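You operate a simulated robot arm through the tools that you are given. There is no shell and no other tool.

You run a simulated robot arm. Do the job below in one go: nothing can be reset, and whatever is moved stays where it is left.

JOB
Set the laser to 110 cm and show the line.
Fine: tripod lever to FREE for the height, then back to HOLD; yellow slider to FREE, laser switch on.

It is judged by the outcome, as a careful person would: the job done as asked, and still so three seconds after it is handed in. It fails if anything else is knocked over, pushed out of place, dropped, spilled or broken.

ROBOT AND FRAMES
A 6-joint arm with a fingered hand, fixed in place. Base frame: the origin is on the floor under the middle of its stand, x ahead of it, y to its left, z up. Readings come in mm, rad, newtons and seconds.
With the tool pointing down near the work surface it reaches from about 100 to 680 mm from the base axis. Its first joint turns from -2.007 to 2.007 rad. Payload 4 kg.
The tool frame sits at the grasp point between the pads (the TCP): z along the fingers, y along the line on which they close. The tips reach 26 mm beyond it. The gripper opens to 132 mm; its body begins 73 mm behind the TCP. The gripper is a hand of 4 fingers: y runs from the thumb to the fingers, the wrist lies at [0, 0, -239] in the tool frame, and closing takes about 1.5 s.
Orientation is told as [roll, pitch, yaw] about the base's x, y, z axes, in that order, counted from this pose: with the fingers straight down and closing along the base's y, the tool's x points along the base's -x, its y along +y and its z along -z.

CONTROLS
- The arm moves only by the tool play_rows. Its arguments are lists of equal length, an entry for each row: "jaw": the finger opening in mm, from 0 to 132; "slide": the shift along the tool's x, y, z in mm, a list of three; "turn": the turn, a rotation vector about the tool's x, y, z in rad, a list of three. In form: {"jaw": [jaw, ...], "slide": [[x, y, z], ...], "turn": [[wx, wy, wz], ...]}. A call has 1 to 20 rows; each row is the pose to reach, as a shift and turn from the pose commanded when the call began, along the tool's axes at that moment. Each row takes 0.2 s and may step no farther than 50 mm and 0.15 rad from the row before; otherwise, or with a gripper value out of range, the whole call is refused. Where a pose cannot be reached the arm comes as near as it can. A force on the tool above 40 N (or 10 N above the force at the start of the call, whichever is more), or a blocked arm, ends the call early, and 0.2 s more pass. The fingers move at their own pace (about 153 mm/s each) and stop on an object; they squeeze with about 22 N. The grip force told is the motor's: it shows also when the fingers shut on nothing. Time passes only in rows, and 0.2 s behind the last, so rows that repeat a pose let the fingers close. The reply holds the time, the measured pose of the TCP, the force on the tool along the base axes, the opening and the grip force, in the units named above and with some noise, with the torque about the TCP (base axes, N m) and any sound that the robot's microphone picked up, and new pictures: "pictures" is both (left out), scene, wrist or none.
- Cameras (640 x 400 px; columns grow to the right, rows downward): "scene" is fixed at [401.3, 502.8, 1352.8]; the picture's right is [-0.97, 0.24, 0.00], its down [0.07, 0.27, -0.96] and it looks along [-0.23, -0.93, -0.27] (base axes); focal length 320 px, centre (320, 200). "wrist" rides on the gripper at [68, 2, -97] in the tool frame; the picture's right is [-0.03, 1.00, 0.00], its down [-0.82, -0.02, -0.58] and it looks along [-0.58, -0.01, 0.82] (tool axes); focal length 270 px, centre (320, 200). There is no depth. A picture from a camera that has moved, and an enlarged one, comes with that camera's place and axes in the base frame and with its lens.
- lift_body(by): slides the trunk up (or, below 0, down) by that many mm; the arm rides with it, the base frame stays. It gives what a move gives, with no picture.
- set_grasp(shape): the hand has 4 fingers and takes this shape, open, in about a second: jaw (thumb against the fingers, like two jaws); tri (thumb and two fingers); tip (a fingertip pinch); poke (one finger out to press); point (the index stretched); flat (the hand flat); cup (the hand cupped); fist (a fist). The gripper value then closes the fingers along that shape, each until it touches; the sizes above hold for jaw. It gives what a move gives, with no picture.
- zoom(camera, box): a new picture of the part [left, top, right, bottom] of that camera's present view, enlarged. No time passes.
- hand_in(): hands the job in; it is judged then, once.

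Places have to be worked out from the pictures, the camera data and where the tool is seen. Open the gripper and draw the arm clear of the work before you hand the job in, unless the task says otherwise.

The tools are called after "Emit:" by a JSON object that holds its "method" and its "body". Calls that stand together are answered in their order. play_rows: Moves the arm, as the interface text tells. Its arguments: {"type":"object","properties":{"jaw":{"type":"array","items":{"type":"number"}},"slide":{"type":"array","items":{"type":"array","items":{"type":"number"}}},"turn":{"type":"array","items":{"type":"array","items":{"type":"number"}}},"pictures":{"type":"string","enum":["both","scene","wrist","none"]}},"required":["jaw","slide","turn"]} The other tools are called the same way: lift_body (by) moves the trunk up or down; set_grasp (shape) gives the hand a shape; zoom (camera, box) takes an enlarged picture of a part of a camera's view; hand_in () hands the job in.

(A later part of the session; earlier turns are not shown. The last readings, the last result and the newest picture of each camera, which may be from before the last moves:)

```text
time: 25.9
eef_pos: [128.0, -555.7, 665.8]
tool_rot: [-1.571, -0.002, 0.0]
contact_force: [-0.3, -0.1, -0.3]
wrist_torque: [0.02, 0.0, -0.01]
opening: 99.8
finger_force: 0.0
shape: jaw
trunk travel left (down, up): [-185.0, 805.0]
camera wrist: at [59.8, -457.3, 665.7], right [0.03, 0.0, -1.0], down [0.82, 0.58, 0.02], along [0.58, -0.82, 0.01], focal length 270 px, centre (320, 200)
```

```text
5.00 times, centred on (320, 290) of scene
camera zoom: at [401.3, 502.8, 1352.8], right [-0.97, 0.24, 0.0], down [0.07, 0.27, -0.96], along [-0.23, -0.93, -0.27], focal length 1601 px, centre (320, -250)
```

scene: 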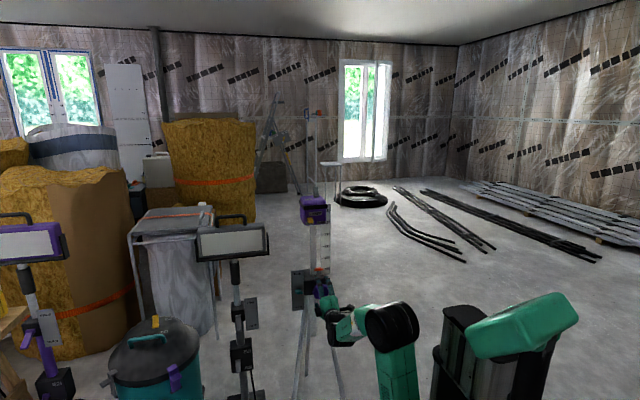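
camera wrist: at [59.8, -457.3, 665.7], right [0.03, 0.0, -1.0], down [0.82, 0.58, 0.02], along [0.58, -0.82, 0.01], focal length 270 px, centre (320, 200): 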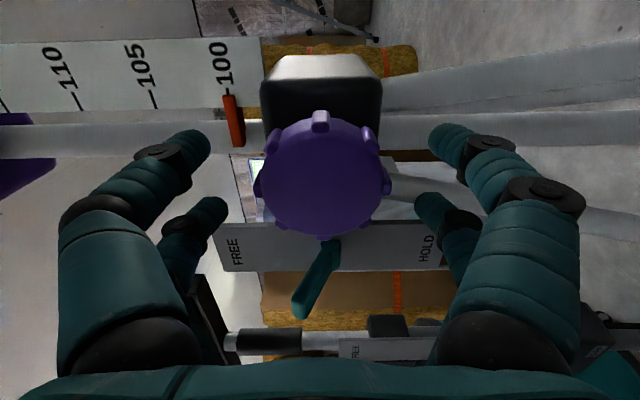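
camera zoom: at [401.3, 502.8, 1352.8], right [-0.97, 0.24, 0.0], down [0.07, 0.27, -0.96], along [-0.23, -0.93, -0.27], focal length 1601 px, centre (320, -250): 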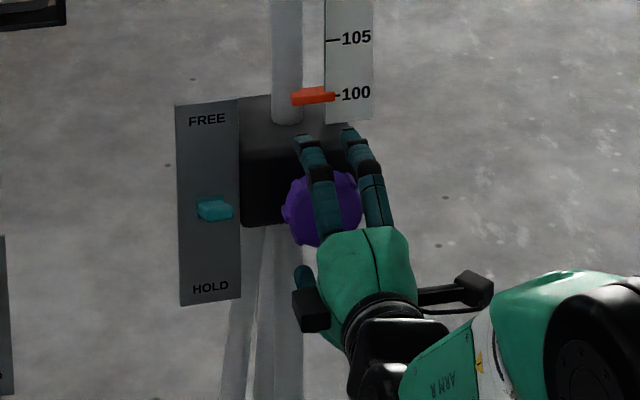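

The knob is centred between the fingers. I'll advance 8 mm more and close gently on it.

Emit:
{"method": "play_rows", "body": {"jaw": [100, 100, 80, 60, 60, 50, 40, 40, 40], "slide": [[0, 0, 5], [0, 0, 8], [0, 0, 8], [0, 0, 8], [0, 0, 8], [0, 0, 8], [0, 0, 8], [0, 0, 8], [0, 0, 8]], "turn": [[0, 0, 0], [0, 0, 0], [0, 0, 0], [0, 0, 0], [0, 0, 0], [0, 0, 0], [0, 0, 0], [0, 0, 0], [0, 0, 0]], "pictures": "both"}}

Emit:
{"method": "zoom", "body": {"camera": "scene", "box": [280, 250, 360, 330]}}

```text
time: 27.9
eef_pos: [128.1, -564.1, 665.3]
tool_rot: [-1.572, -0.001, 0.0]
contact_force: [1.0, -6.9, -0.4]
wrist_torque: [-0.02, 0.02, 0.02]
opening: 40.5
finger_force: 22.2
shape: jaw
trunk travel left (down, up): [-185.0, 805.0]
camera wrist: at [59.9, -465.8, 665.6], right [0.03, 0.0, -1.0], down [0.82, 0.58, 0.02], along [0.58, -0.82, 0.01], focal length 270 px, centre (320, 200)
```

scene: 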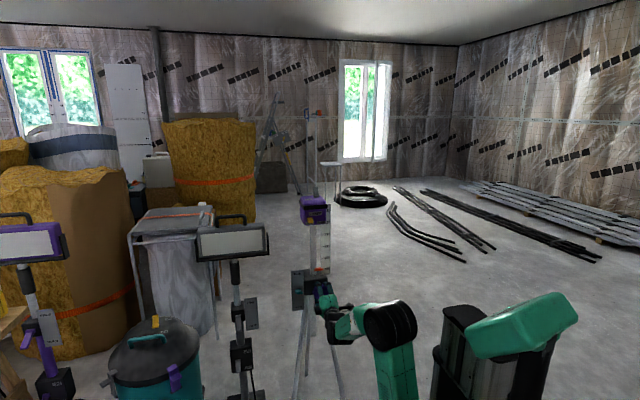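
wrist: 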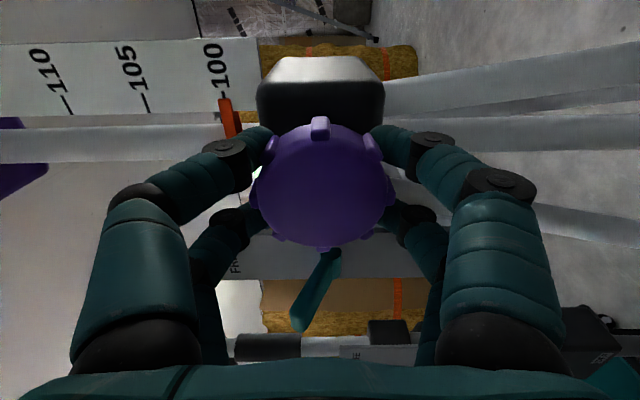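

```text
5.00 times, centred on (320, 290) of scene
camera zoom: at [401.3, 502.8, 1352.8], right [-0.97, 0.24, 0.0], down [0.07, 0.27, -0.96], along [-0.23, -0.93, -0.27], focal length 1601 px, centre (320, -250)
```

zoom: 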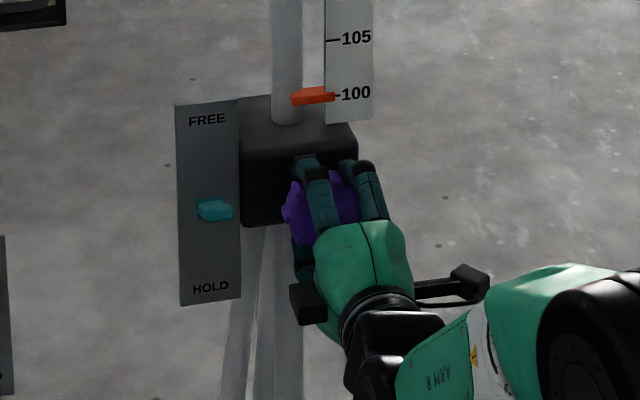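

The fingers hold the knob (22 N) and the lever is still FREE. I'll try a small turn of +0.6 rad about the tool axis and watch the pointer.

Emit:
{"method": "play_rows", "body": {"jaw": [36, 36, 36, 36, 36, 36, 36], "slide": [[0, 0, 0], [0, 0, 0], [0, 0, 0], [0, 0, 0], [0, 0, 0], [0, 0, 0], [0, 0, 0]], "turn": [[0, 0, 0.1], [0, 0, 0.2], [0, 0, 0.3], [0, 0, 0.4], [0, 0, 0.5], [0, 0, 0.6], [0, 0, 0.6]], "pictures": "both"}}

Emit:
{"method": "zoom", "body": {"camera": "scene", "box": [280, 250, 360, 330]}}

```text
time: 29.6
eef_pos: [127.9, -564.7, 666.3]
tool_rot: [-1.568, -0.602, -0.003]
contact_force: [-3.0, -6.1, -3.3]
wrist_torque: [0.06, 0.03, -0.09]
opening: 40.0
finger_force: 21.8
shape: jaw
trunk travel left (down, up): [-185.0, 805.0]
camera wrist: at [72.8, -465.9, 626.4], right [0.59, 0.0, -0.81], down [0.66, 0.58, 0.48], along [0.47, -0.82, 0.34], focal length 270 px, centre (320, 200)
```

scene: 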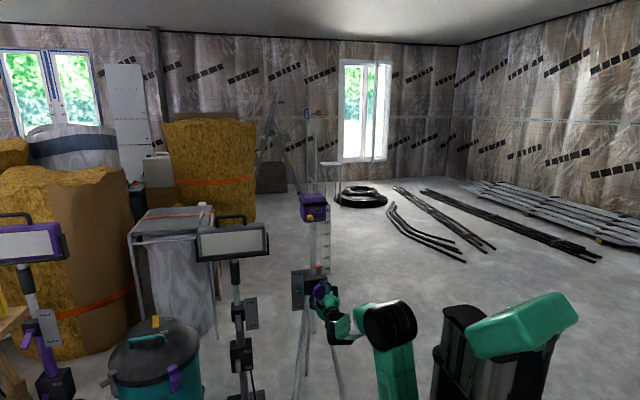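
wrist: 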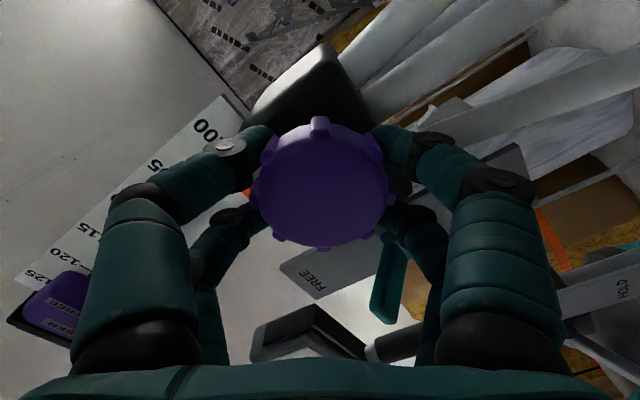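

```text
5.00 times, centred on (320, 290) of scene
camera zoom: at [401.3, 502.8, 1352.8], right [-0.97, 0.24, 0.0], down [0.07, 0.27, -0.96], along [-0.23, -0.93, -0.27], focal length 1601 px, centre (320, -250)
```

zoom: 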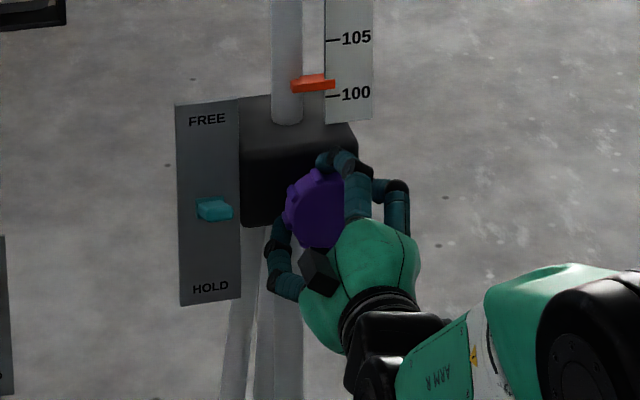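

Turning the knob this way raises the pointer: it went from 100 to about 101.2 for 0.6 rad, so roughly 20 mm per rad. I'll turn another 0.6 rad, then release and re-grip.

Emit:
{"method": "play_rows", "body": {"jaw": [36, 36, 36, 36, 36, 36], "slide": [[0, 0, 0], [0, 0, 0], [0, 0, 0], [0, 0, 0], [0, 0, 0], [0, 0, 0]], "turn": [[0, 0, 0.12], [0, 0, 0.24], [0, 0, 0.36], [0, 0, 0.48], [0, 0, 0.6], [0, 0, 0.6]], "pictures": "both"}}

Emit:
{"method": "zoom", "body": {"camera": "scene", "box": [280, 250, 360, 330]}}

```text
time: 30.9
eef_pos: [128.6, -565.6, 665.1]
tool_rot: [-1.564, -1.203, -0.007]
contact_force: [-2.8, -1.6, -10.6]
wrist_torque: [0.15, 0.06, -0.08]
opening: 39.6
finger_force: 21.7
shape: jaw
trunk travel left (down, up): [-185.0, 805.0]
camera wrist: at [105.5, -466.2, 601.5], right [0.94, 0.0, -0.34], down [0.28, 0.58, 0.77], along [0.19, -0.82, 0.54], focal length 270 px, centre (320, 200)
```

scene: 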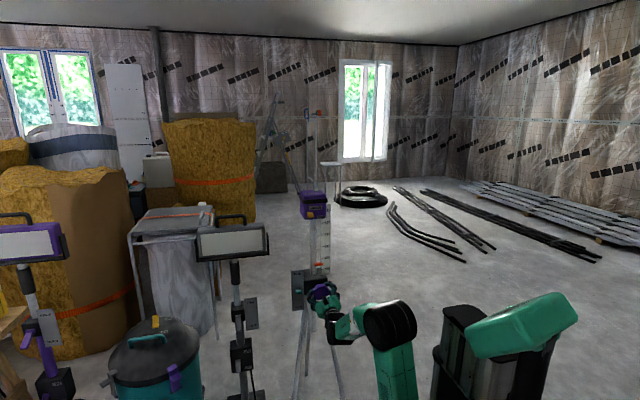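
wrist: 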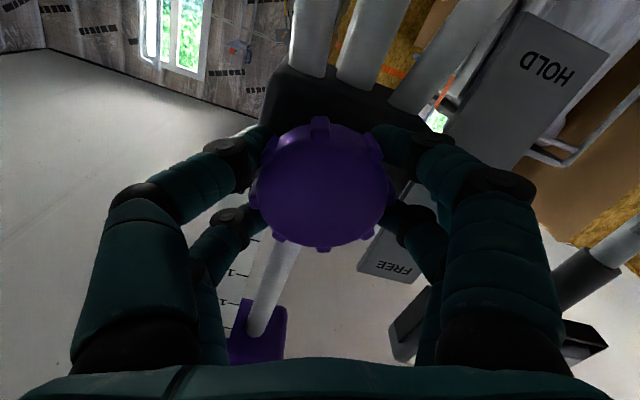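

```text
5.00 times, centred on (320, 290) of scene
camera zoom: at [401.3, 502.8, 1352.8], right [-0.97, 0.24, 0.0], down [0.07, 0.27, -0.96], along [-0.23, -0.93, -0.27], focal length 1601 px, centre (320, -250)
```

zoom: 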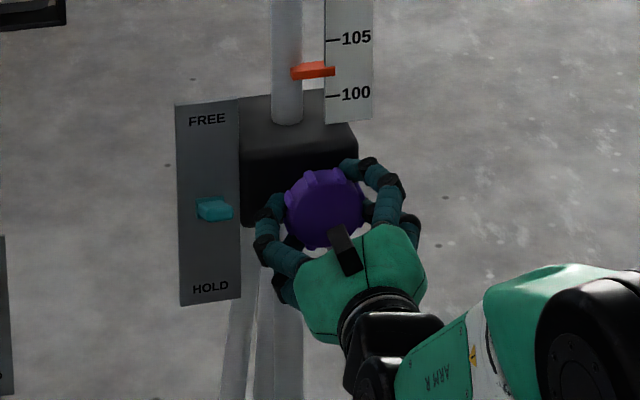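

The pointer is at about 102.3. I'll release and back off 35 mm to see whether the column holds by itself.

Emit:
{"method": "play_rows", "body": {"jaw": [60, 76, 76, 76, 76, 76], "slide": [[0, 0, 0], [0, 0, 0], [0, 0, 0], [0, 0, -15], [0, 0, -38], [0, 0, -38]], "turn": [[0, 0, 0], [0, 0, 0], [0, 0, 0], [0, 0, 0], [0, 0, 0], [0, 0, 0]], "pictures": "both"}}

Emit:
{"method": "zoom", "body": {"camera": "scene", "box": [280, 250, 360, 330]}}

```text
time: 32.4
eef_pos: [128.5, -525.6, 665.9]
tool_rot: [-1.573, -1.2, 0.001]
contact_force: [0.0, -0.3, 0.6]
wrist_torque: [-0.02, -0.01, -0.02]
opening: 75.4
finger_force: 0.1
shape: jaw
trunk travel left (down, up): [-185.0, 805.0]
camera wrist: at [105.6, -427.6, 603.4], right [0.94, 0.0, -0.34], down [0.28, 0.58, 0.77], along [0.2, -0.82, 0.54], focal length 270 px, centre (320, 200)
```

scene: 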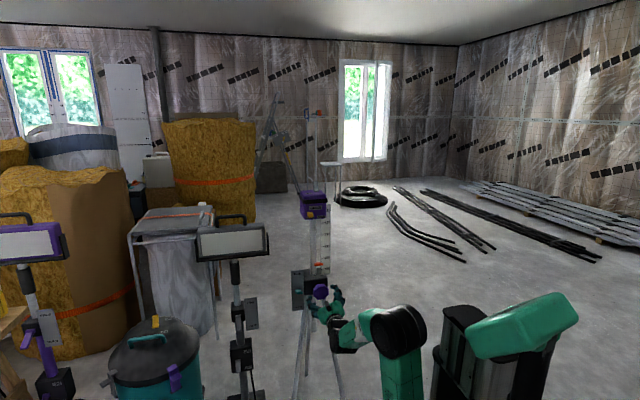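
wrist: 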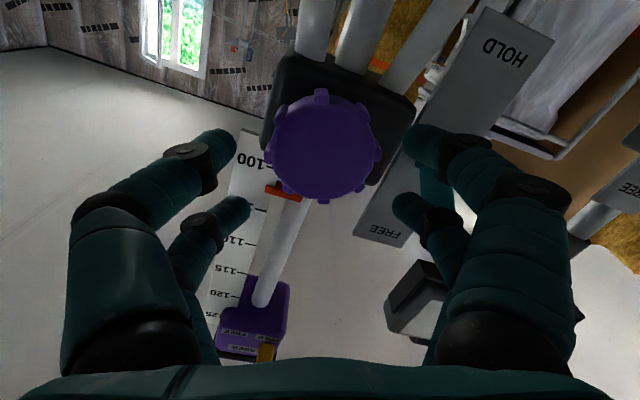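

```text
5.00 times, centred on (320, 290) of scene
camera zoom: at [401.3, 502.8, 1352.8], right [-0.97, 0.24, 0.0], down [0.07, 0.27, -0.96], along [-0.23, -0.93, -0.27], focal length 1601 px, centre (320, -250)
```

zoom: 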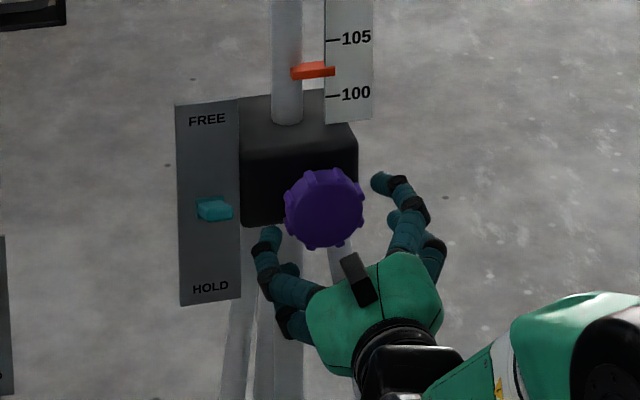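

The column stays put when released. I'll rotate the hand back 2.4 rad while clear of the knob, then advance and grip again.

Emit:
{"method": "play_rows", "body": {"jaw": [80, 80, 80, 80, 80, 80, 80, 80, 80, 80, 80, 80, 80, 80, 80, 80, 80], "slide": [[0, 0, 0], [0, 0, 0], [0, 0, 0], [0, 0, 0], [0, 0, 0], [0, 0, 0], [0, 0, 0], [0, 0, 0], [0, 0, 0], [0, 0, 0], [0, 0, 0], [0, 0, 0], [0, 0, 0], [0, 0, 0], [0, 0, 0], [0, 0, 0], [0, 0, 0]], "turn": [[0, 0, -0.15], [0, 0, -0.3], [0, 0, -0.45], [0, 0, -0.6], [0, 0, -0.75], [0, 0, -0.9], [0, 0, -1.05], [0, 0, -1.2], [0, 0, -1.35], [0, 0, -1.5], [0, 0, -1.65], [0, 0, -1.8], [0, 0, -1.95], [0, 0, -2.1], [0, 0, -2.25], [0, 0, -2.4], [0, 0, -2.4]], "pictures": "both"}}

```text
time: 36.0
eef_pos: [128.5, -525.7, 665.8]
tool_rot: [-1.571, 1.202, -0.002]
contact_force: [-0.2, -0.1, 0.0]
wrist_torque: [0.0, 0.03, 0.0]
opening: 79.6
finger_force: 0.1
shape: jaw
trunk travel left (down, up): [-185.0, 805.0]
camera wrist: at [102.1, -427.6, 730.1], right [-0.92, 0.0, -0.38], down [0.31, 0.58, -0.75], along [0.22, -0.82, -0.53], focal length 270 px, centre (320, 200)
```

scene: 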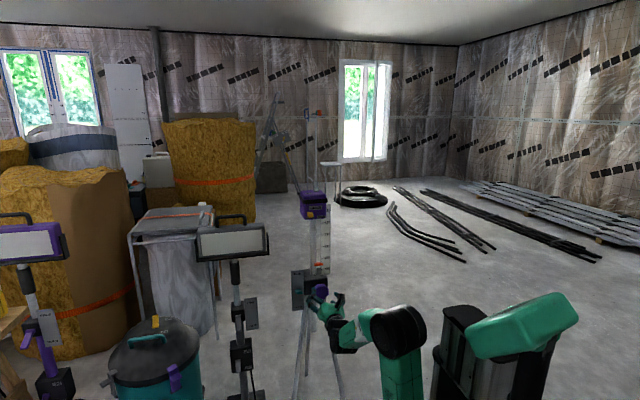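
wrist: 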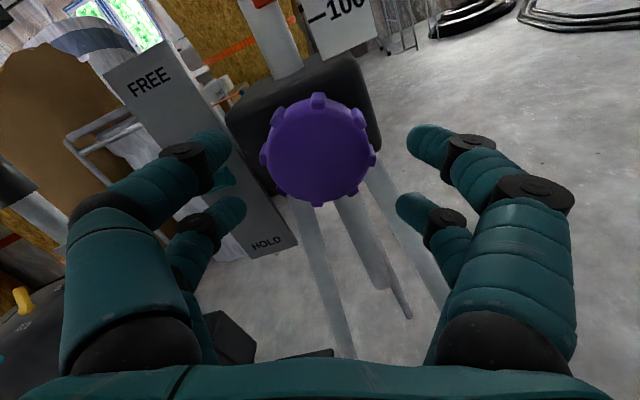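

The knob is still centred between the fingers and the left fingers clear the lever by about 18 mm. I'll advance 38 mm and grip.

Emit:
{"method": "play_rows", "body": {"jaw": [76, 76, 76, 76, 60, 50, 40, 36, 36], "slide": [[0, 0, 12], [0, 0, 25], [0, 0, 38], [0, 0, 38], [0, 0, 38], [0, 0, 38], [0, 0, 38], [0, 0, 38], [0, 0, 38]], "turn": [[0, 0, 0], [0, 0, 0], [0, 0, 0], [0, 0, 0], [0, 0, 0], [0, 0, 0], [0, 0, 0], [0, 0, 0], [0, 0, 0]], "pictures": "both"}}

Emit:
{"method": "zoom", "body": {"camera": "scene", "box": [280, 250, 360, 330]}}

```text
time: 38.0
eef_pos: [128.3, -564.7, 665.1]
tool_rot: [-1.571, 1.2, 0.001]
contact_force: [0.4, -13.6, 0.5]
wrist_torque: [-0.03, 0.02, 0.04]
opening: 41.5
finger_force: 22.4
shape: jaw
trunk travel left (down, up): [-185.0, 805.0]
camera wrist: at [102.1, -466.7, 730.0], right [-0.92, 0.0, -0.39], down [0.32, 0.58, -0.75], along [0.22, -0.82, -0.53], focal length 270 px, centre (320, 200)
```

scene: 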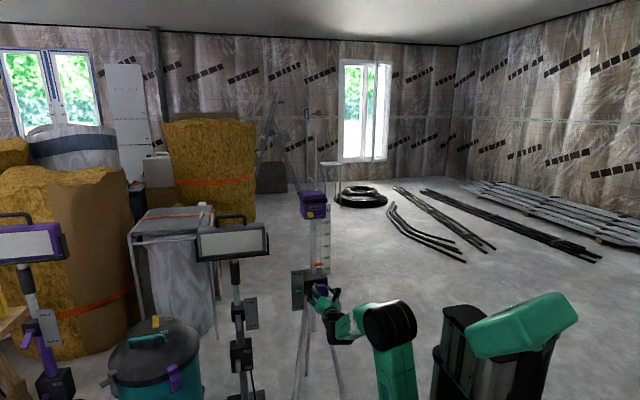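
wrist: 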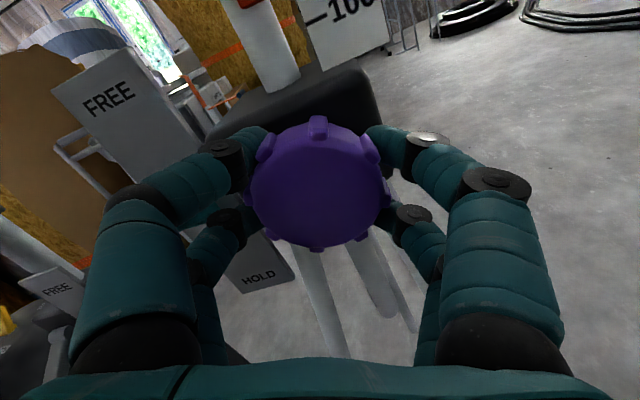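

```text
5.00 times, centred on (320, 290) of scene
camera zoom: at [401.3, 502.8, 1352.8], right [-0.97, 0.24, 0.0], down [0.07, 0.27, -0.96], along [-0.23, -0.93, -0.27], focal length 1601 px, centre (320, -250)
```

zoom: 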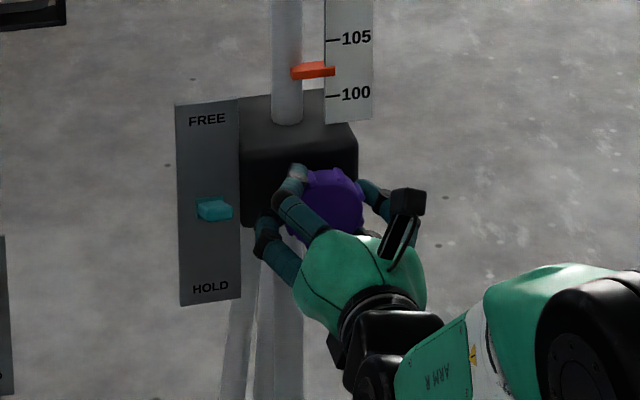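

It's gripped, but the hooked fingertips pull about 13 N along y, so I'll ease forward 3 mm while turning the knob +2.4 rad.

Emit:
{"method": "play_rows", "body": {"jaw": [38, 38, 38, 38, 38, 38, 38, 38, 38, 38, 38, 38, 38, 38, 38, 38, 38, 38, 38], "slide": [[0, 0, 2], [0, 0, 3], [0, 0, 3], [0, 0, 3], [0, 0, 3], [0, 0, 3], [0, 0, 3], [0, 0, 3], [0, 0, 3], [0, 0, 3], [0, 0, 3], [0, 0, 3], [0, 0, 3], [0, 0, 3], [0, 0, 3], [0, 0, 3], [0, 0, 3], [0, 0, 3], [0, 0, 3]], "turn": [[0, 0, 0.13], [0, 0, 0.265], [0, 0, 0.4], [0, 0, 0.535], [0, 0, 0.67], [0, 0, 0.805], [0, 0, 0.94], [0, 0, 1.075], [0, 0, 1.21], [0, 0, 1.345], [0, 0, 1.48], [0, 0, 1.615], [0, 0, 1.75], [0, 0, 1.885], [0, 0, 2.02], [0, 0, 2.155], [0, 0, 2.29], [0, 0, 2.4], [0, 0, 2.4]], "pictures": "both"}}

Emit:
{"method": "zoom", "body": {"camera": "scene", "box": [280, 230, 360, 310]}}

```text
time: 42.0
eef_pos: [129.1, -567.7, 663.5]
tool_rot: [-1.567, -1.202, -0.003]
contact_force: [7.8, -7.0, -8.2]
wrist_torque: [0.13, 0.04, -0.04]
opening: 39.4
finger_force: 22.1
shape: jaw
trunk travel left (down, up): [-185.0, 805.0]
camera wrist: at [105.8, -469.3, 601.6], right [0.94, 0.0, -0.34], down [0.28, 0.58, 0.77], along [0.2, -0.82, 0.54], focal length 270 px, centre (320, 200)
```

scene: 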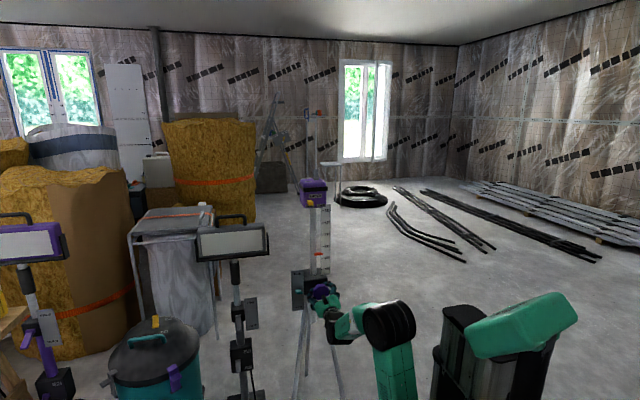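
wrist: 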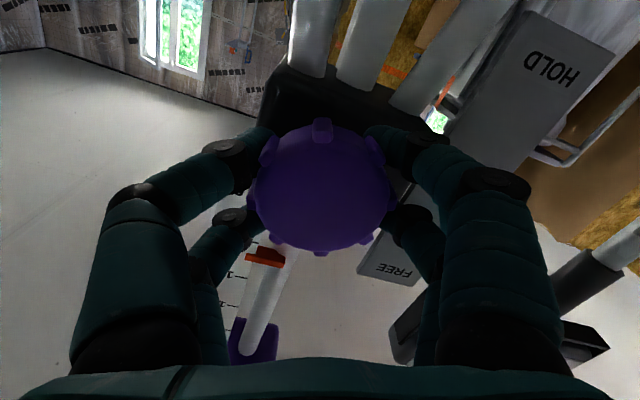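

```text
5.00 times, centred on (320, 270) of scene
camera zoom: at [401.3, 502.8, 1352.8], right [-0.97, 0.24, 0.0], down [0.07, 0.27, -0.96], along [-0.23, -0.93, -0.27], focal length 1601 px, centre (320, -150)
```

zoom: 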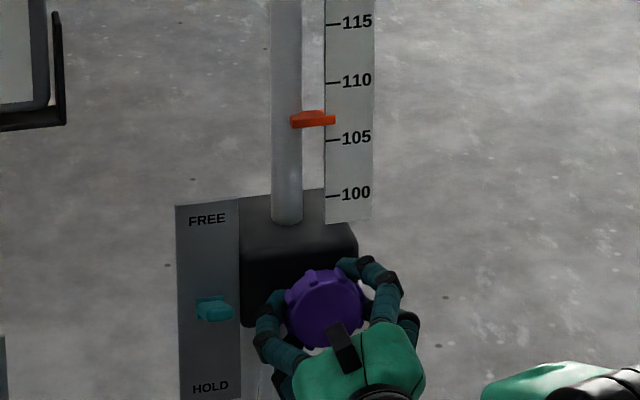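

The pointer is now near 106.7. I'll zoom in for a precise reading.

Emit:
{"method": "zoom", "body": {"camera": "scene", "box": [300, 238, 340, 263]}}

Emit:
{"method": "zoom", "body": {"camera": "wrist", "box": [200, 220, 320, 360]}}

```text
16.00 times, centred on (320, 250) of scene
camera zoom: at [401.3, 502.8, 1352.8], right [-0.97, 0.24, 0.0], down [0.07, 0.27, -0.96], along [-0.23, -0.93, -0.27], focal length 5124 px, centre (320, -608)
```

zoom: 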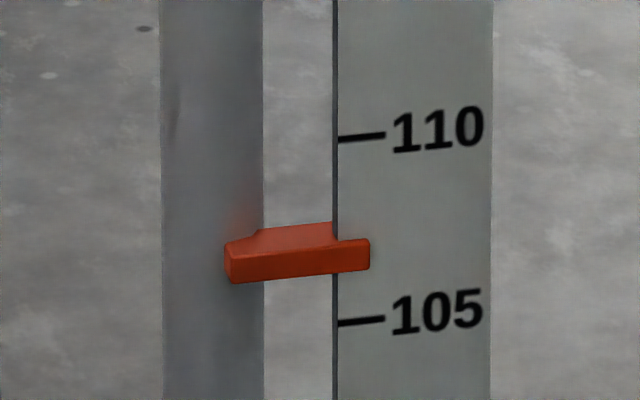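

```text
2.86 times, centred on (260, 290) of wrist
camera zoom: at [105.8, -469.3, 601.6], right [0.94, 0.0, -0.34], down [0.28, 0.58, 0.77], along [0.2, -0.82, 0.54], focal length 772 px, centre (491, -57)
```

zoom: 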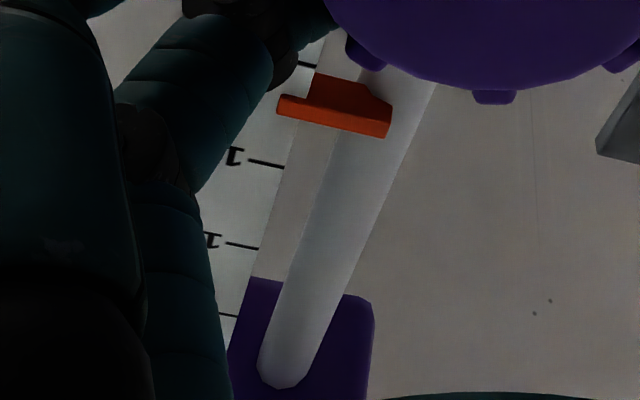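

The pointer reads about 106.8 (about 19 mm per rad), so roughly 1.7 rad remain. I'll release, back off and rotate the hand back for another stroke.

Emit:
{"method": "play_rows", "body": {"jaw": [60, 78, 80, 80, 80, 80], "slide": [[0, 0, 0], [0, 0, 0], [0, 0, 0], [0, 0, -18], [0, 0, -42], [0, 0, -42]], "turn": [[0, 0, 0], [0, 0, 0], [0, 0, 0], [0, 0, 0], [0, 0, 0], [0, 0, 0]], "pictures": "none"}}

Emit:
{"method": "play_rows", "body": {"jaw": [80, 80, 80, 80, 80, 80, 80, 80, 80, 80, 80, 80, 80, 80, 80, 80, 80], "slide": [[0, 0, 0], [0, 0, 0], [0, 0, 0], [0, 0, 0], [0, 0, 0], [0, 0, 0], [0, 0, 0], [0, 0, 0], [0, 0, 0], [0, 0, 0], [0, 0, 0], [0, 0, 0], [0, 0, 0], [0, 0, 0], [0, 0, 0], [0, 0, 0], [0, 0, 0]], "turn": [[0, 0, -0.15], [0, 0, -0.3], [0, 0, -0.45], [0, 0, -0.6], [0, 0, -0.75], [0, 0, -0.9], [0, 0, -1.05], [0, 0, -1.2], [0, 0, -1.35], [0, 0, -1.5], [0, 0, -1.65], [0, 0, -1.8], [0, 0, -1.95], [0, 0, -2.1], [0, 0, -2.25], [0, 0, -2.4], [0, 0, -2.4]], "pictures": "both"}}

Emit:
{"method": "zoom", "body": {"camera": "scene", "box": [300, 238, 340, 263]}}

```text
time: 43.4
eef_pos: [128.5, -524.4, 667.2]
tool_rot: [-1.572, -1.199, 0.003]
contact_force: [-0.3, 0.5, 0.5]
wrist_torque: [0.03, -0.02, 0.03]
opening: 79.4
finger_force: 0.1
shape: jaw
trunk travel left (down, up): [-185.0, 805.0]
```

```text
time: 47.0
eef_pos: [129.2, -525.6, 665.7]
tool_rot: [-1.571, 1.202, 0.0]
contact_force: [0.8, -0.6, -0.2]
wrist_torque: [0.01, 0.0, -0.02]
opening: 79.6
finger_force: 0.2
shape: jaw
trunk travel left (down, up): [-185.0, 805.0]
camera wrist: at [102.4, -426.5, 730.0], right [-0.92, 0.0, -0.38], down [0.31, 0.58, -0.75], along [0.22, -0.82, -0.53], focal length 270 px, centre (320, 200)
```

scene: 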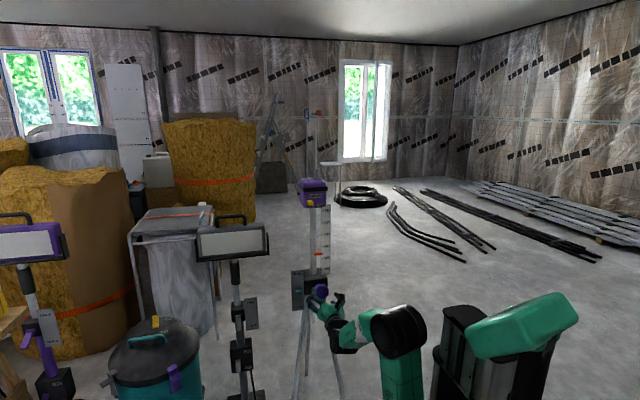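
wrist: 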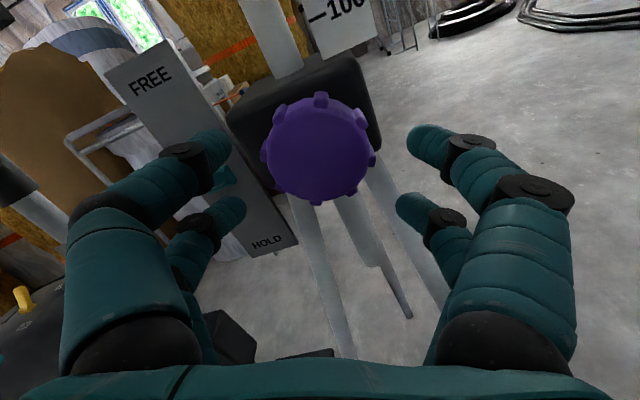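

```text
16.00 times, centred on (320, 250) of scene
camera zoom: at [401.3, 502.8, 1352.8], right [-0.97, 0.24, 0.0], down [0.07, 0.27, -0.96], along [-0.23, -0.93, -0.27], focal length 5124 px, centre (320, -608)
```

zoom: 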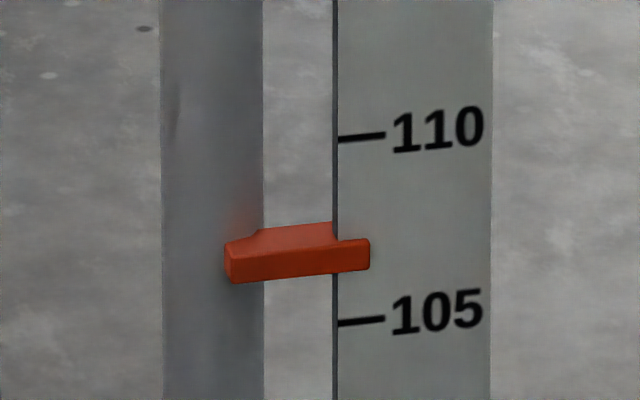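

The pointer holds at 106.8. I'll advance, grip the knob and turn 1.5 rad, stopping short of 110 for a fine reading.

Emit:
{"method": "play_rows", "body": {"jaw": [78, 78, 78, 78, 60, 50, 40, 38, 38], "slide": [[0, 0, 14], [0, 0, 28], [0, 0, 42], [0, 0, 42], [0, 0, 42], [0, 0, 42], [0, 0, 42], [0, 0, 42], [0, 0, 42]], "turn": [[0, 0, 0], [0, 0, 0], [0, 0, 0], [0, 0, 0], [0, 0, 0], [0, 0, 0], [0, 0, 0], [0, 0, 0], [0, 0, 0]], "pictures": "wrist"}}

Emit:
{"method": "play_rows", "body": {"jaw": [38, 38, 38, 38, 38, 38, 38, 38, 38, 38, 38, 38, 38], "slide": [[0, 0, 0], [0, 0, 0], [0, 0, 0], [0, 0, 0], [0, 0, 0], [0, 0, 0], [0, 0, 0], [0, 0, 0], [0, 0, 0], [0, 0, 0], [0, 0, 0], [0, 0, 0], [0, 0, 0]], "turn": [[0, 0, 0.13], [0, 0, 0.26], [0, 0, 0.39], [0, 0, 0.52], [0, 0, 0.65], [0, 0, 0.78], [0, 0, 0.91], [0, 0, 1.04], [0, 0, 1.17], [0, 0, 1.3], [0, 0, 1.4], [0, 0, 1.5], [0, 0, 1.5]], "pictures": "both"}}

Emit:
{"method": "zoom", "body": {"camera": "scene", "box": [300, 225, 340, 250]}}

```text
time: 49.0
eef_pos: [128.3, -568.5, 665.5]
tool_rot: [-1.573, 1.202, -0.002]
contact_force: [1.7, -22.1, 3.5]
wrist_torque: [-0.14, 0.04, 0.05]
opening: 38.5
finger_force: 21.5
shape: jaw
trunk travel left (down, up): [-185.0, 805.0]
camera wrist: at [102.4, -469.3, 730.2], right [-0.92, 0.0, -0.39], down [0.32, 0.58, -0.75], along [0.22, -0.82, -0.53], focal length 270 px, centre (320, 200)
```

wrist: 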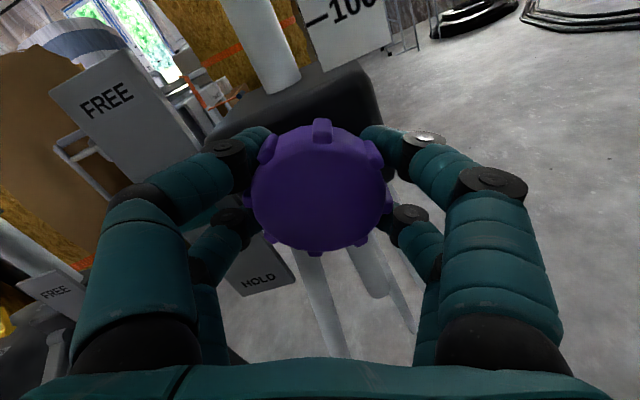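

```text
time: 51.8
eef_pos: [128.8, -567.8, 664.3]
tool_rot: [-1.569, -0.301, -0.001]
contact_force: [4.5, -21.8, -2.5]
wrist_torque: [-0.1, 0.07, -0.06]
opening: 38.0
finger_force: 21.7
shape: jaw
trunk travel left (down, up): [-185.0, 805.0]
camera wrist: at [63.8, -469.5, 644.0], right [0.32, 0.0, -0.95], down [0.77, 0.58, 0.26], along [0.55, -0.82, 0.18], focal length 270 px, centre (320, 200)
```

scene: 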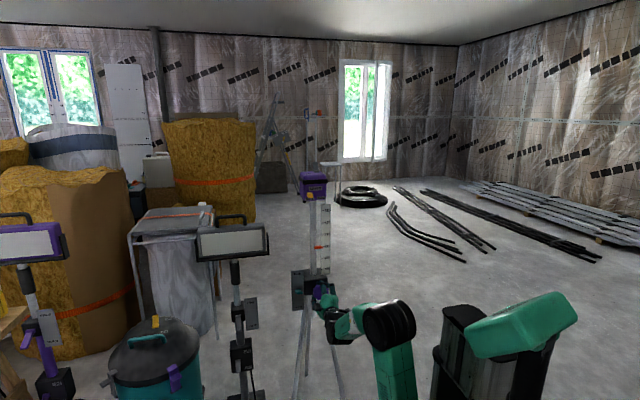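
wrist: 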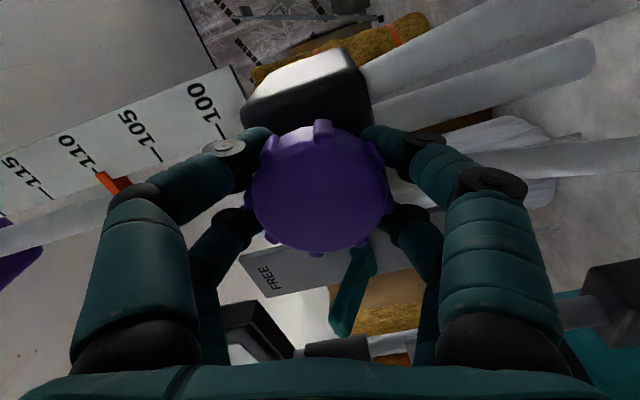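

```text
16.00 times, centred on (320, 238) of scene
camera zoom: at [401.3, 502.8, 1352.8], right [-0.97, 0.24, 0.0], down [0.07, 0.27, -0.96], along [-0.23, -0.93, -0.27], focal length 5124 px, centre (320, -400)
```

zoom: 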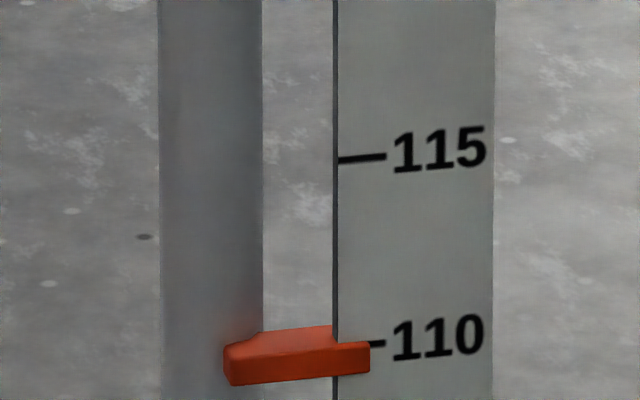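

The pointer reads about 109.65 from this view. I'll turn 0.18 rad more (about 3.4 mm) and re-read.

Emit:
{"method": "play_rows", "body": {"jaw": [38, 38, 38, 38], "slide": [[0, 0, 0], [0, 0, 0], [0, 0, 0], [0, 0, 0]], "turn": [[0, 0, 0.06], [0, 0, 0.12], [0, 0, 0.18], [0, 0, 0.18]], "pictures": "wrist"}}

Emit:
{"method": "zoom", "body": {"camera": "scene", "box": [300, 225, 340, 250]}}

Emit:
{"method": "zoom", "body": {"camera": "scene", "box": [312, 240, 328, 252]}}

```text
time: 52.8
eef_pos: [129.7, -566.8, 664.1]
tool_rot: [-1.569, -0.48, -0.002]
contact_force: [3.7, -18.9, -3.1]
wrist_torque: [-0.06, 0.08, -0.08]
opening: 37.4
finger_force: 22.1
shape: jaw
trunk travel left (down, up): [-185.0, 805.0]
camera wrist: at [68.9, -469.7, 632.8], right [0.48, 0.0, -0.87], down [0.71, 0.58, 0.4], along [0.51, -0.82, 0.28], focal length 270 px, centre (320, 200)
```

wrist: 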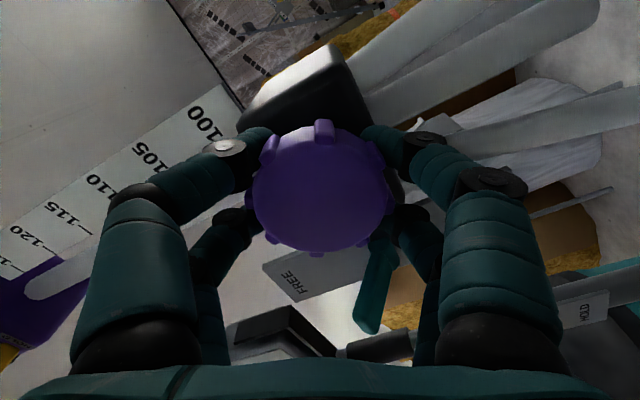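

```text
16.00 times, centred on (320, 238) of scene
camera zoom: at [401.3, 502.8, 1352.8], right [-0.97, 0.24, 0.0], down [0.07, 0.27, -0.96], along [-0.23, -0.93, -0.27], focal length 5124 px, centre (320, -400)
```

zoom: 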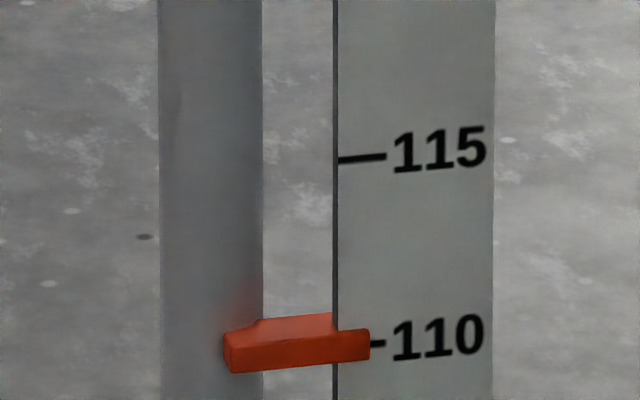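

```text
16.00 times, centred on (320, 246) of scene
camera zoom: at [401.3, 502.8, 1352.8], right [-0.97, 0.24, 0.0], down [0.07, 0.27, -0.96], along [-0.23, -0.93, -0.27], focal length 5124 px, centre (320, -536)
```

zoom: 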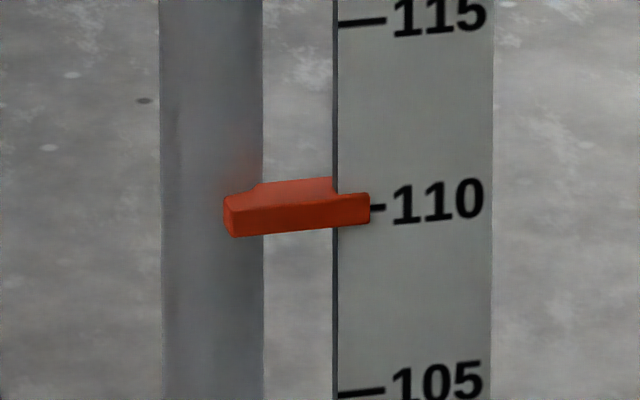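

From the scene view the pointer sits right on 110. I'll release, retreat, straighten the hand and raise the trunk so the wrist camera can read the scale level, without parallax.

Emit:
{"method": "play_rows", "body": {"jaw": [60, 78, 80, 80, 80, 80, 80, 80, 80, 80], "slide": [[0, 0, 0], [0, 0, 0], [0, 0, 0], [0, 0, -18], [0, 0, -45], [0, 0, -65], [0, 0, -85], [0, 0, -85], [0, 0, -85], [0, 0, -85]], "turn": [[0, 0, 0], [0, 0, 0], [0, 0, 0], [0, 0, 0], [0, 0, 0], [0, 0, -0.12], [0, 0, -0.24], [0, 0, -0.36], [0, 0, -0.48], [0, 0, -0.48]], "pictures": "none"}}

Emit:
{"method": "lift_body", "body": {"by": 172}}

Emit:
{"method": "play_rows", "body": {"jaw": [80], "slide": [[0, 0, 0]], "turn": [[0, 0, 0]], "pictures": "both"}}

Emit:
{"method": "zoom", "body": {"camera": "wrist", "box": [240, 60, 400, 160]}}

Emit:
{"method": "zoom", "body": {"camera": "scene", "box": [300, 225, 340, 250]}}

```text
time: 55.0
eef_pos: [127.5, -481.7, 665.0]
tool_rot: [-1.57, 0.003, 0.0]
contact_force: [0.0, 0.6, 0.3]
wrist_torque: [0.01, 0.01, 0.03]
opening: 79.4
finger_force: 0.0
shape: jaw
trunk travel left (down, up): [-185.0, 805.0]
```

```text
time: 56.9
eef_pos: [127.4, -482.2, 836.6]
tool_rot: [-1.569, 0.001, 0.0]
contact_force: [0.7, -0.1, 0.1]
wrist_torque: [0.01, 0.0, 0.03]
opening: 79.7
finger_force: 0.0
shape: jaw
trunk travel left (down, up): [-357.0, 633.0]
```

```text
time: 57.3
eef_pos: [127.5, -481.0, 837.7]
tool_rot: [-1.571, 0.0, 0.001]
contact_force: [0.3, 0.4, -0.6]
wrist_torque: [-0.02, -0.02, 0.02]
opening: 79.1
finger_force: 0.0
shape: jaw
trunk travel left (down, up): [-357.0, 633.0]
camera wrist: at [60.1, -383.7, 837.4], right [0.03, 0.0, -1.0], down [0.82, 0.58, 0.02], along [0.58, -0.82, 0.01], focal length 270 px, centre (320, 200)
```

scene: 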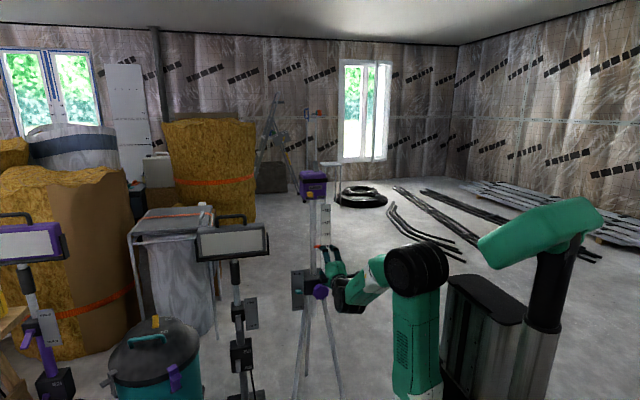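
wrist: 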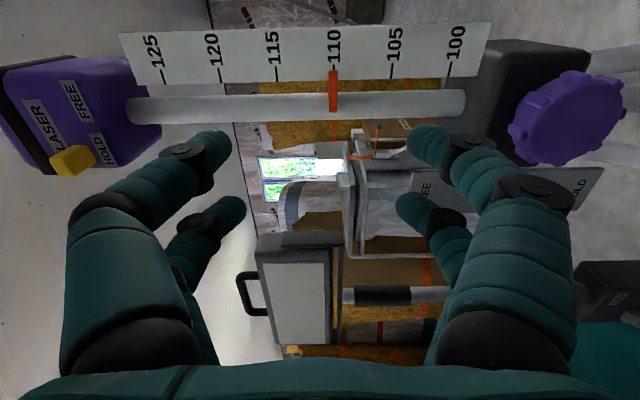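

```text
4.00 times, centred on (320, 110) of wrist
camera zoom: at [60.1, -383.7, 837.4], right [0.03, 0.0, -1.0], down [0.82, 0.58, 0.02], along [0.58, -0.82, 0.01], focal length 1081 px, centre (320, 560)
```

zoom: 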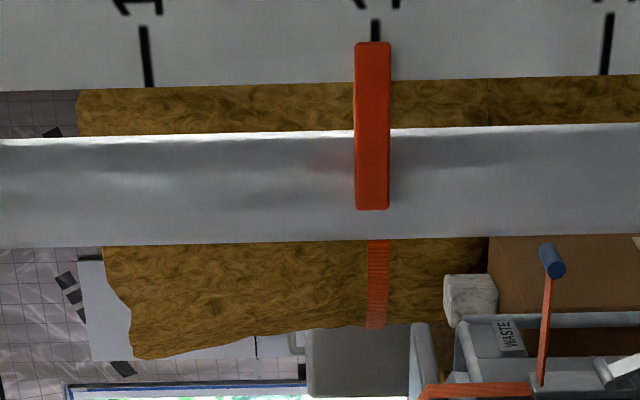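

```text
16.00 times, centred on (320, 238) of scene
camera zoom: at [401.3, 502.8, 1352.8], right [-0.97, 0.24, 0.0], down [0.07, 0.27, -0.96], along [-0.23, -0.93, -0.27], focal length 5124 px, centre (320, -400)
```

zoom: 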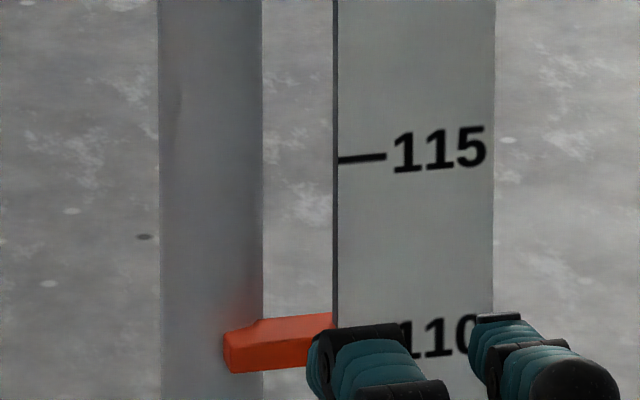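

In the level view the pointer is centred on the 110 tick within about 0.5 mm. Now I'll go back to the lever: shift to x≈238, set the jaw to 60 and lower the trunk 160 mm to straddle the raised lever.

Emit:
{"method": "play_rows", "body": {"jaw": [60, 60, 60, 60, 60], "slide": [[-30, 0, 0], [-60, 0, 0], [-90, 0, 0], [-110, 0, 0], [-110, 0, 0]], "turn": [[0, 0, 0], [0, 0, 0], [0, 0, 0], [0, 0, 0], [0, 0, 0]], "pictures": "none"}}

Emit:
{"method": "lift_body", "body": {"by": -160}}

Emit:
{"method": "play_rows", "body": {"jaw": [60], "slide": [[0, 0, 0]], "turn": [[0, 0, 0]], "pictures": "both"}}

Emit:
{"method": "zoom", "body": {"camera": "scene", "box": [280, 230, 360, 310]}}

```text
time: 58.5
eef_pos: [239.2, -480.9, 839.2]
tool_rot: [-1.572, 0.0, -0.001]
contact_force: [-0.3, 0.1, -0.8]
wrist_torque: [0.01, -0.01, 0.0]
opening: 60.6
finger_force: 0.0
shape: jaw
trunk travel left (down, up): [-357.0, 633.0]
```

```text
time: 60.3
eef_pos: [238.5, -481.5, 678.1]
tool_rot: [-1.571, -0.001, -0.001]
contact_force: [-0.5, 0.4, -0.2]
wrist_torque: [0.03, 0.0, 0.04]
opening: 60.4
finger_force: 0.0
shape: jaw
trunk travel left (down, up): [-197.0, 793.0]
```

```text
time: 60.7
eef_pos: [239.5, -482.8, 679.0]
tool_rot: [-1.572, 0.001, 0.0]
contact_force: [0.4, 0.2, 0.9]
wrist_torque: [0.03, -0.01, -0.03]
opening: 60.5
finger_force: 0.1
shape: jaw
trunk travel left (down, up): [-197.0, 793.0]
camera wrist: at [170.7, -383.2, 678.1], right [0.03, 0.0, -1.0], down [0.82, 0.58, 0.02], along [0.58, -0.82, 0.01], focal length 270 px, centre (320, 200)
```

scene: 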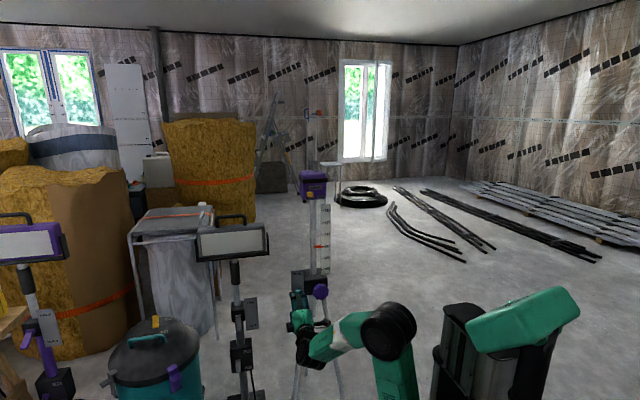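
wrist: 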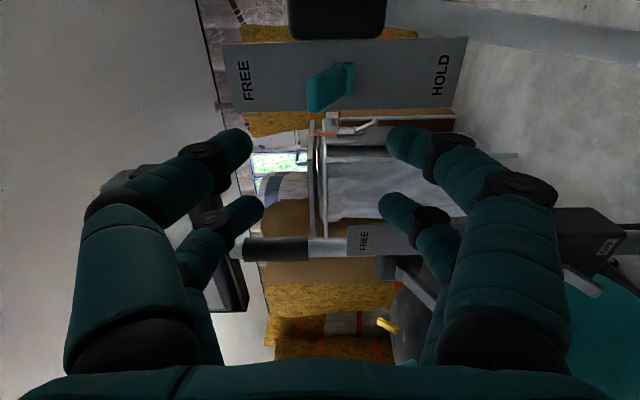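

```text
5.00 times, centred on (320, 270) of scene
camera zoom: at [401.3, 502.8, 1352.8], right [-0.97, 0.24, 0.0], down [0.07, 0.27, -0.96], along [-0.23, -0.93, -0.27], focal length 1601 px, centre (320, -150)
```

zoom: 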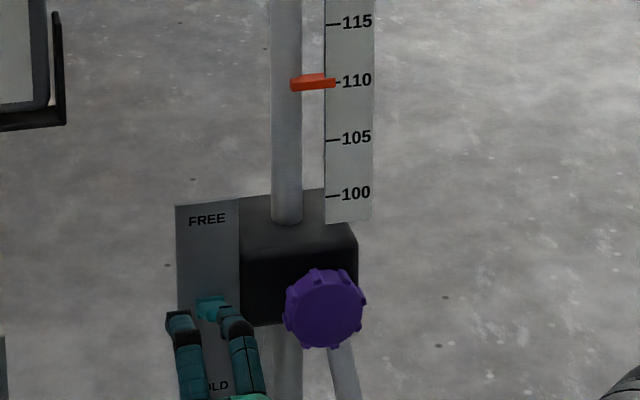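

The lever tip is centred between the finger rows. I'll advance 64 mm around it, then press down slowly with the upper fingertip until it snaps to HOLD.

Emit:
{"method": "play_rows", "body": {"jaw": [60, 60, 60, 60, 60, 60, 60, 60, 60], "slide": [[0, 0, 22], [0, 0, 44], [0, 0, 64], [0, 8, 64], [0, 16, 64], [0, 24, 64], [0, 30, 64], [0, 36, 64], [0, 36, 64]], "turn": [[0, 0, 0], [0, 0, 0], [0, 0, 0], [0, 0, 0], [0, 0, 0], [0, 0, 0], [0, 0, 0], [0, 0, 0], [0, 0, 0]], "pictures": "both"}}

Emit:
{"method": "zoom", "body": {"camera": "wrist", "box": [160, 40, 440, 215]}}

```text
time: 62.7
eef_pos: [238.0, -544.4, 643.3]
tool_rot: [-1.57, 0.001, -0.001]
contact_force: [-0.5, 0.1, 1.8]
wrist_torque: [-0.1, 0.02, -0.01]
opening: 63.3
finger_force: 0.1
shape: jaw
trunk travel left (down, up): [-197.0, 793.0]
camera wrist: at [170.6, -447.0, 642.3], right [0.03, 0.0, -1.0], down [0.82, 0.58, 0.02], along [0.58, -0.82, 0.02], focal length 270 px, centre (320, 200)
```

scene: 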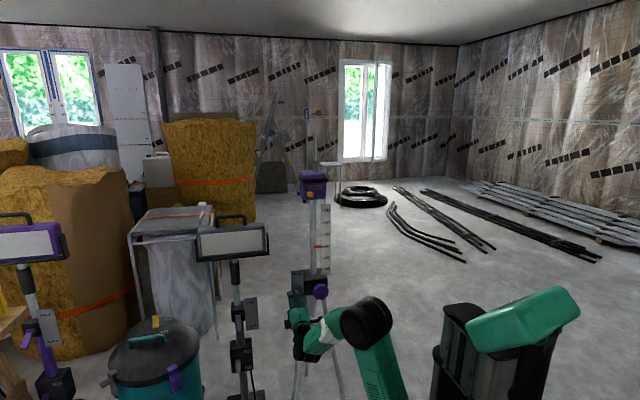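
wrist: 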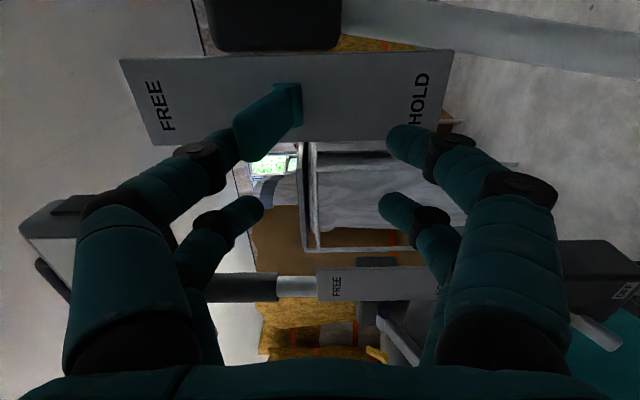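

```text
2.29 times, centred on (300, 128) of wrist
camera zoom: at [170.6, -447.0, 642.3], right [0.03, 0.0, -1.0], down [0.82, 0.58, 0.02], along [0.58, -0.82, 0.02], focal length 618 px, centre (366, 366)
```

zoom: 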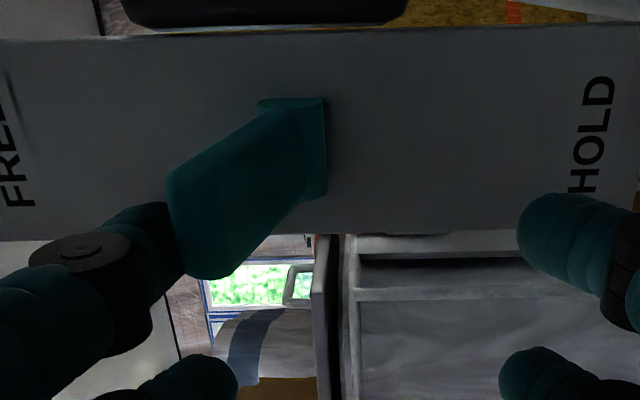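

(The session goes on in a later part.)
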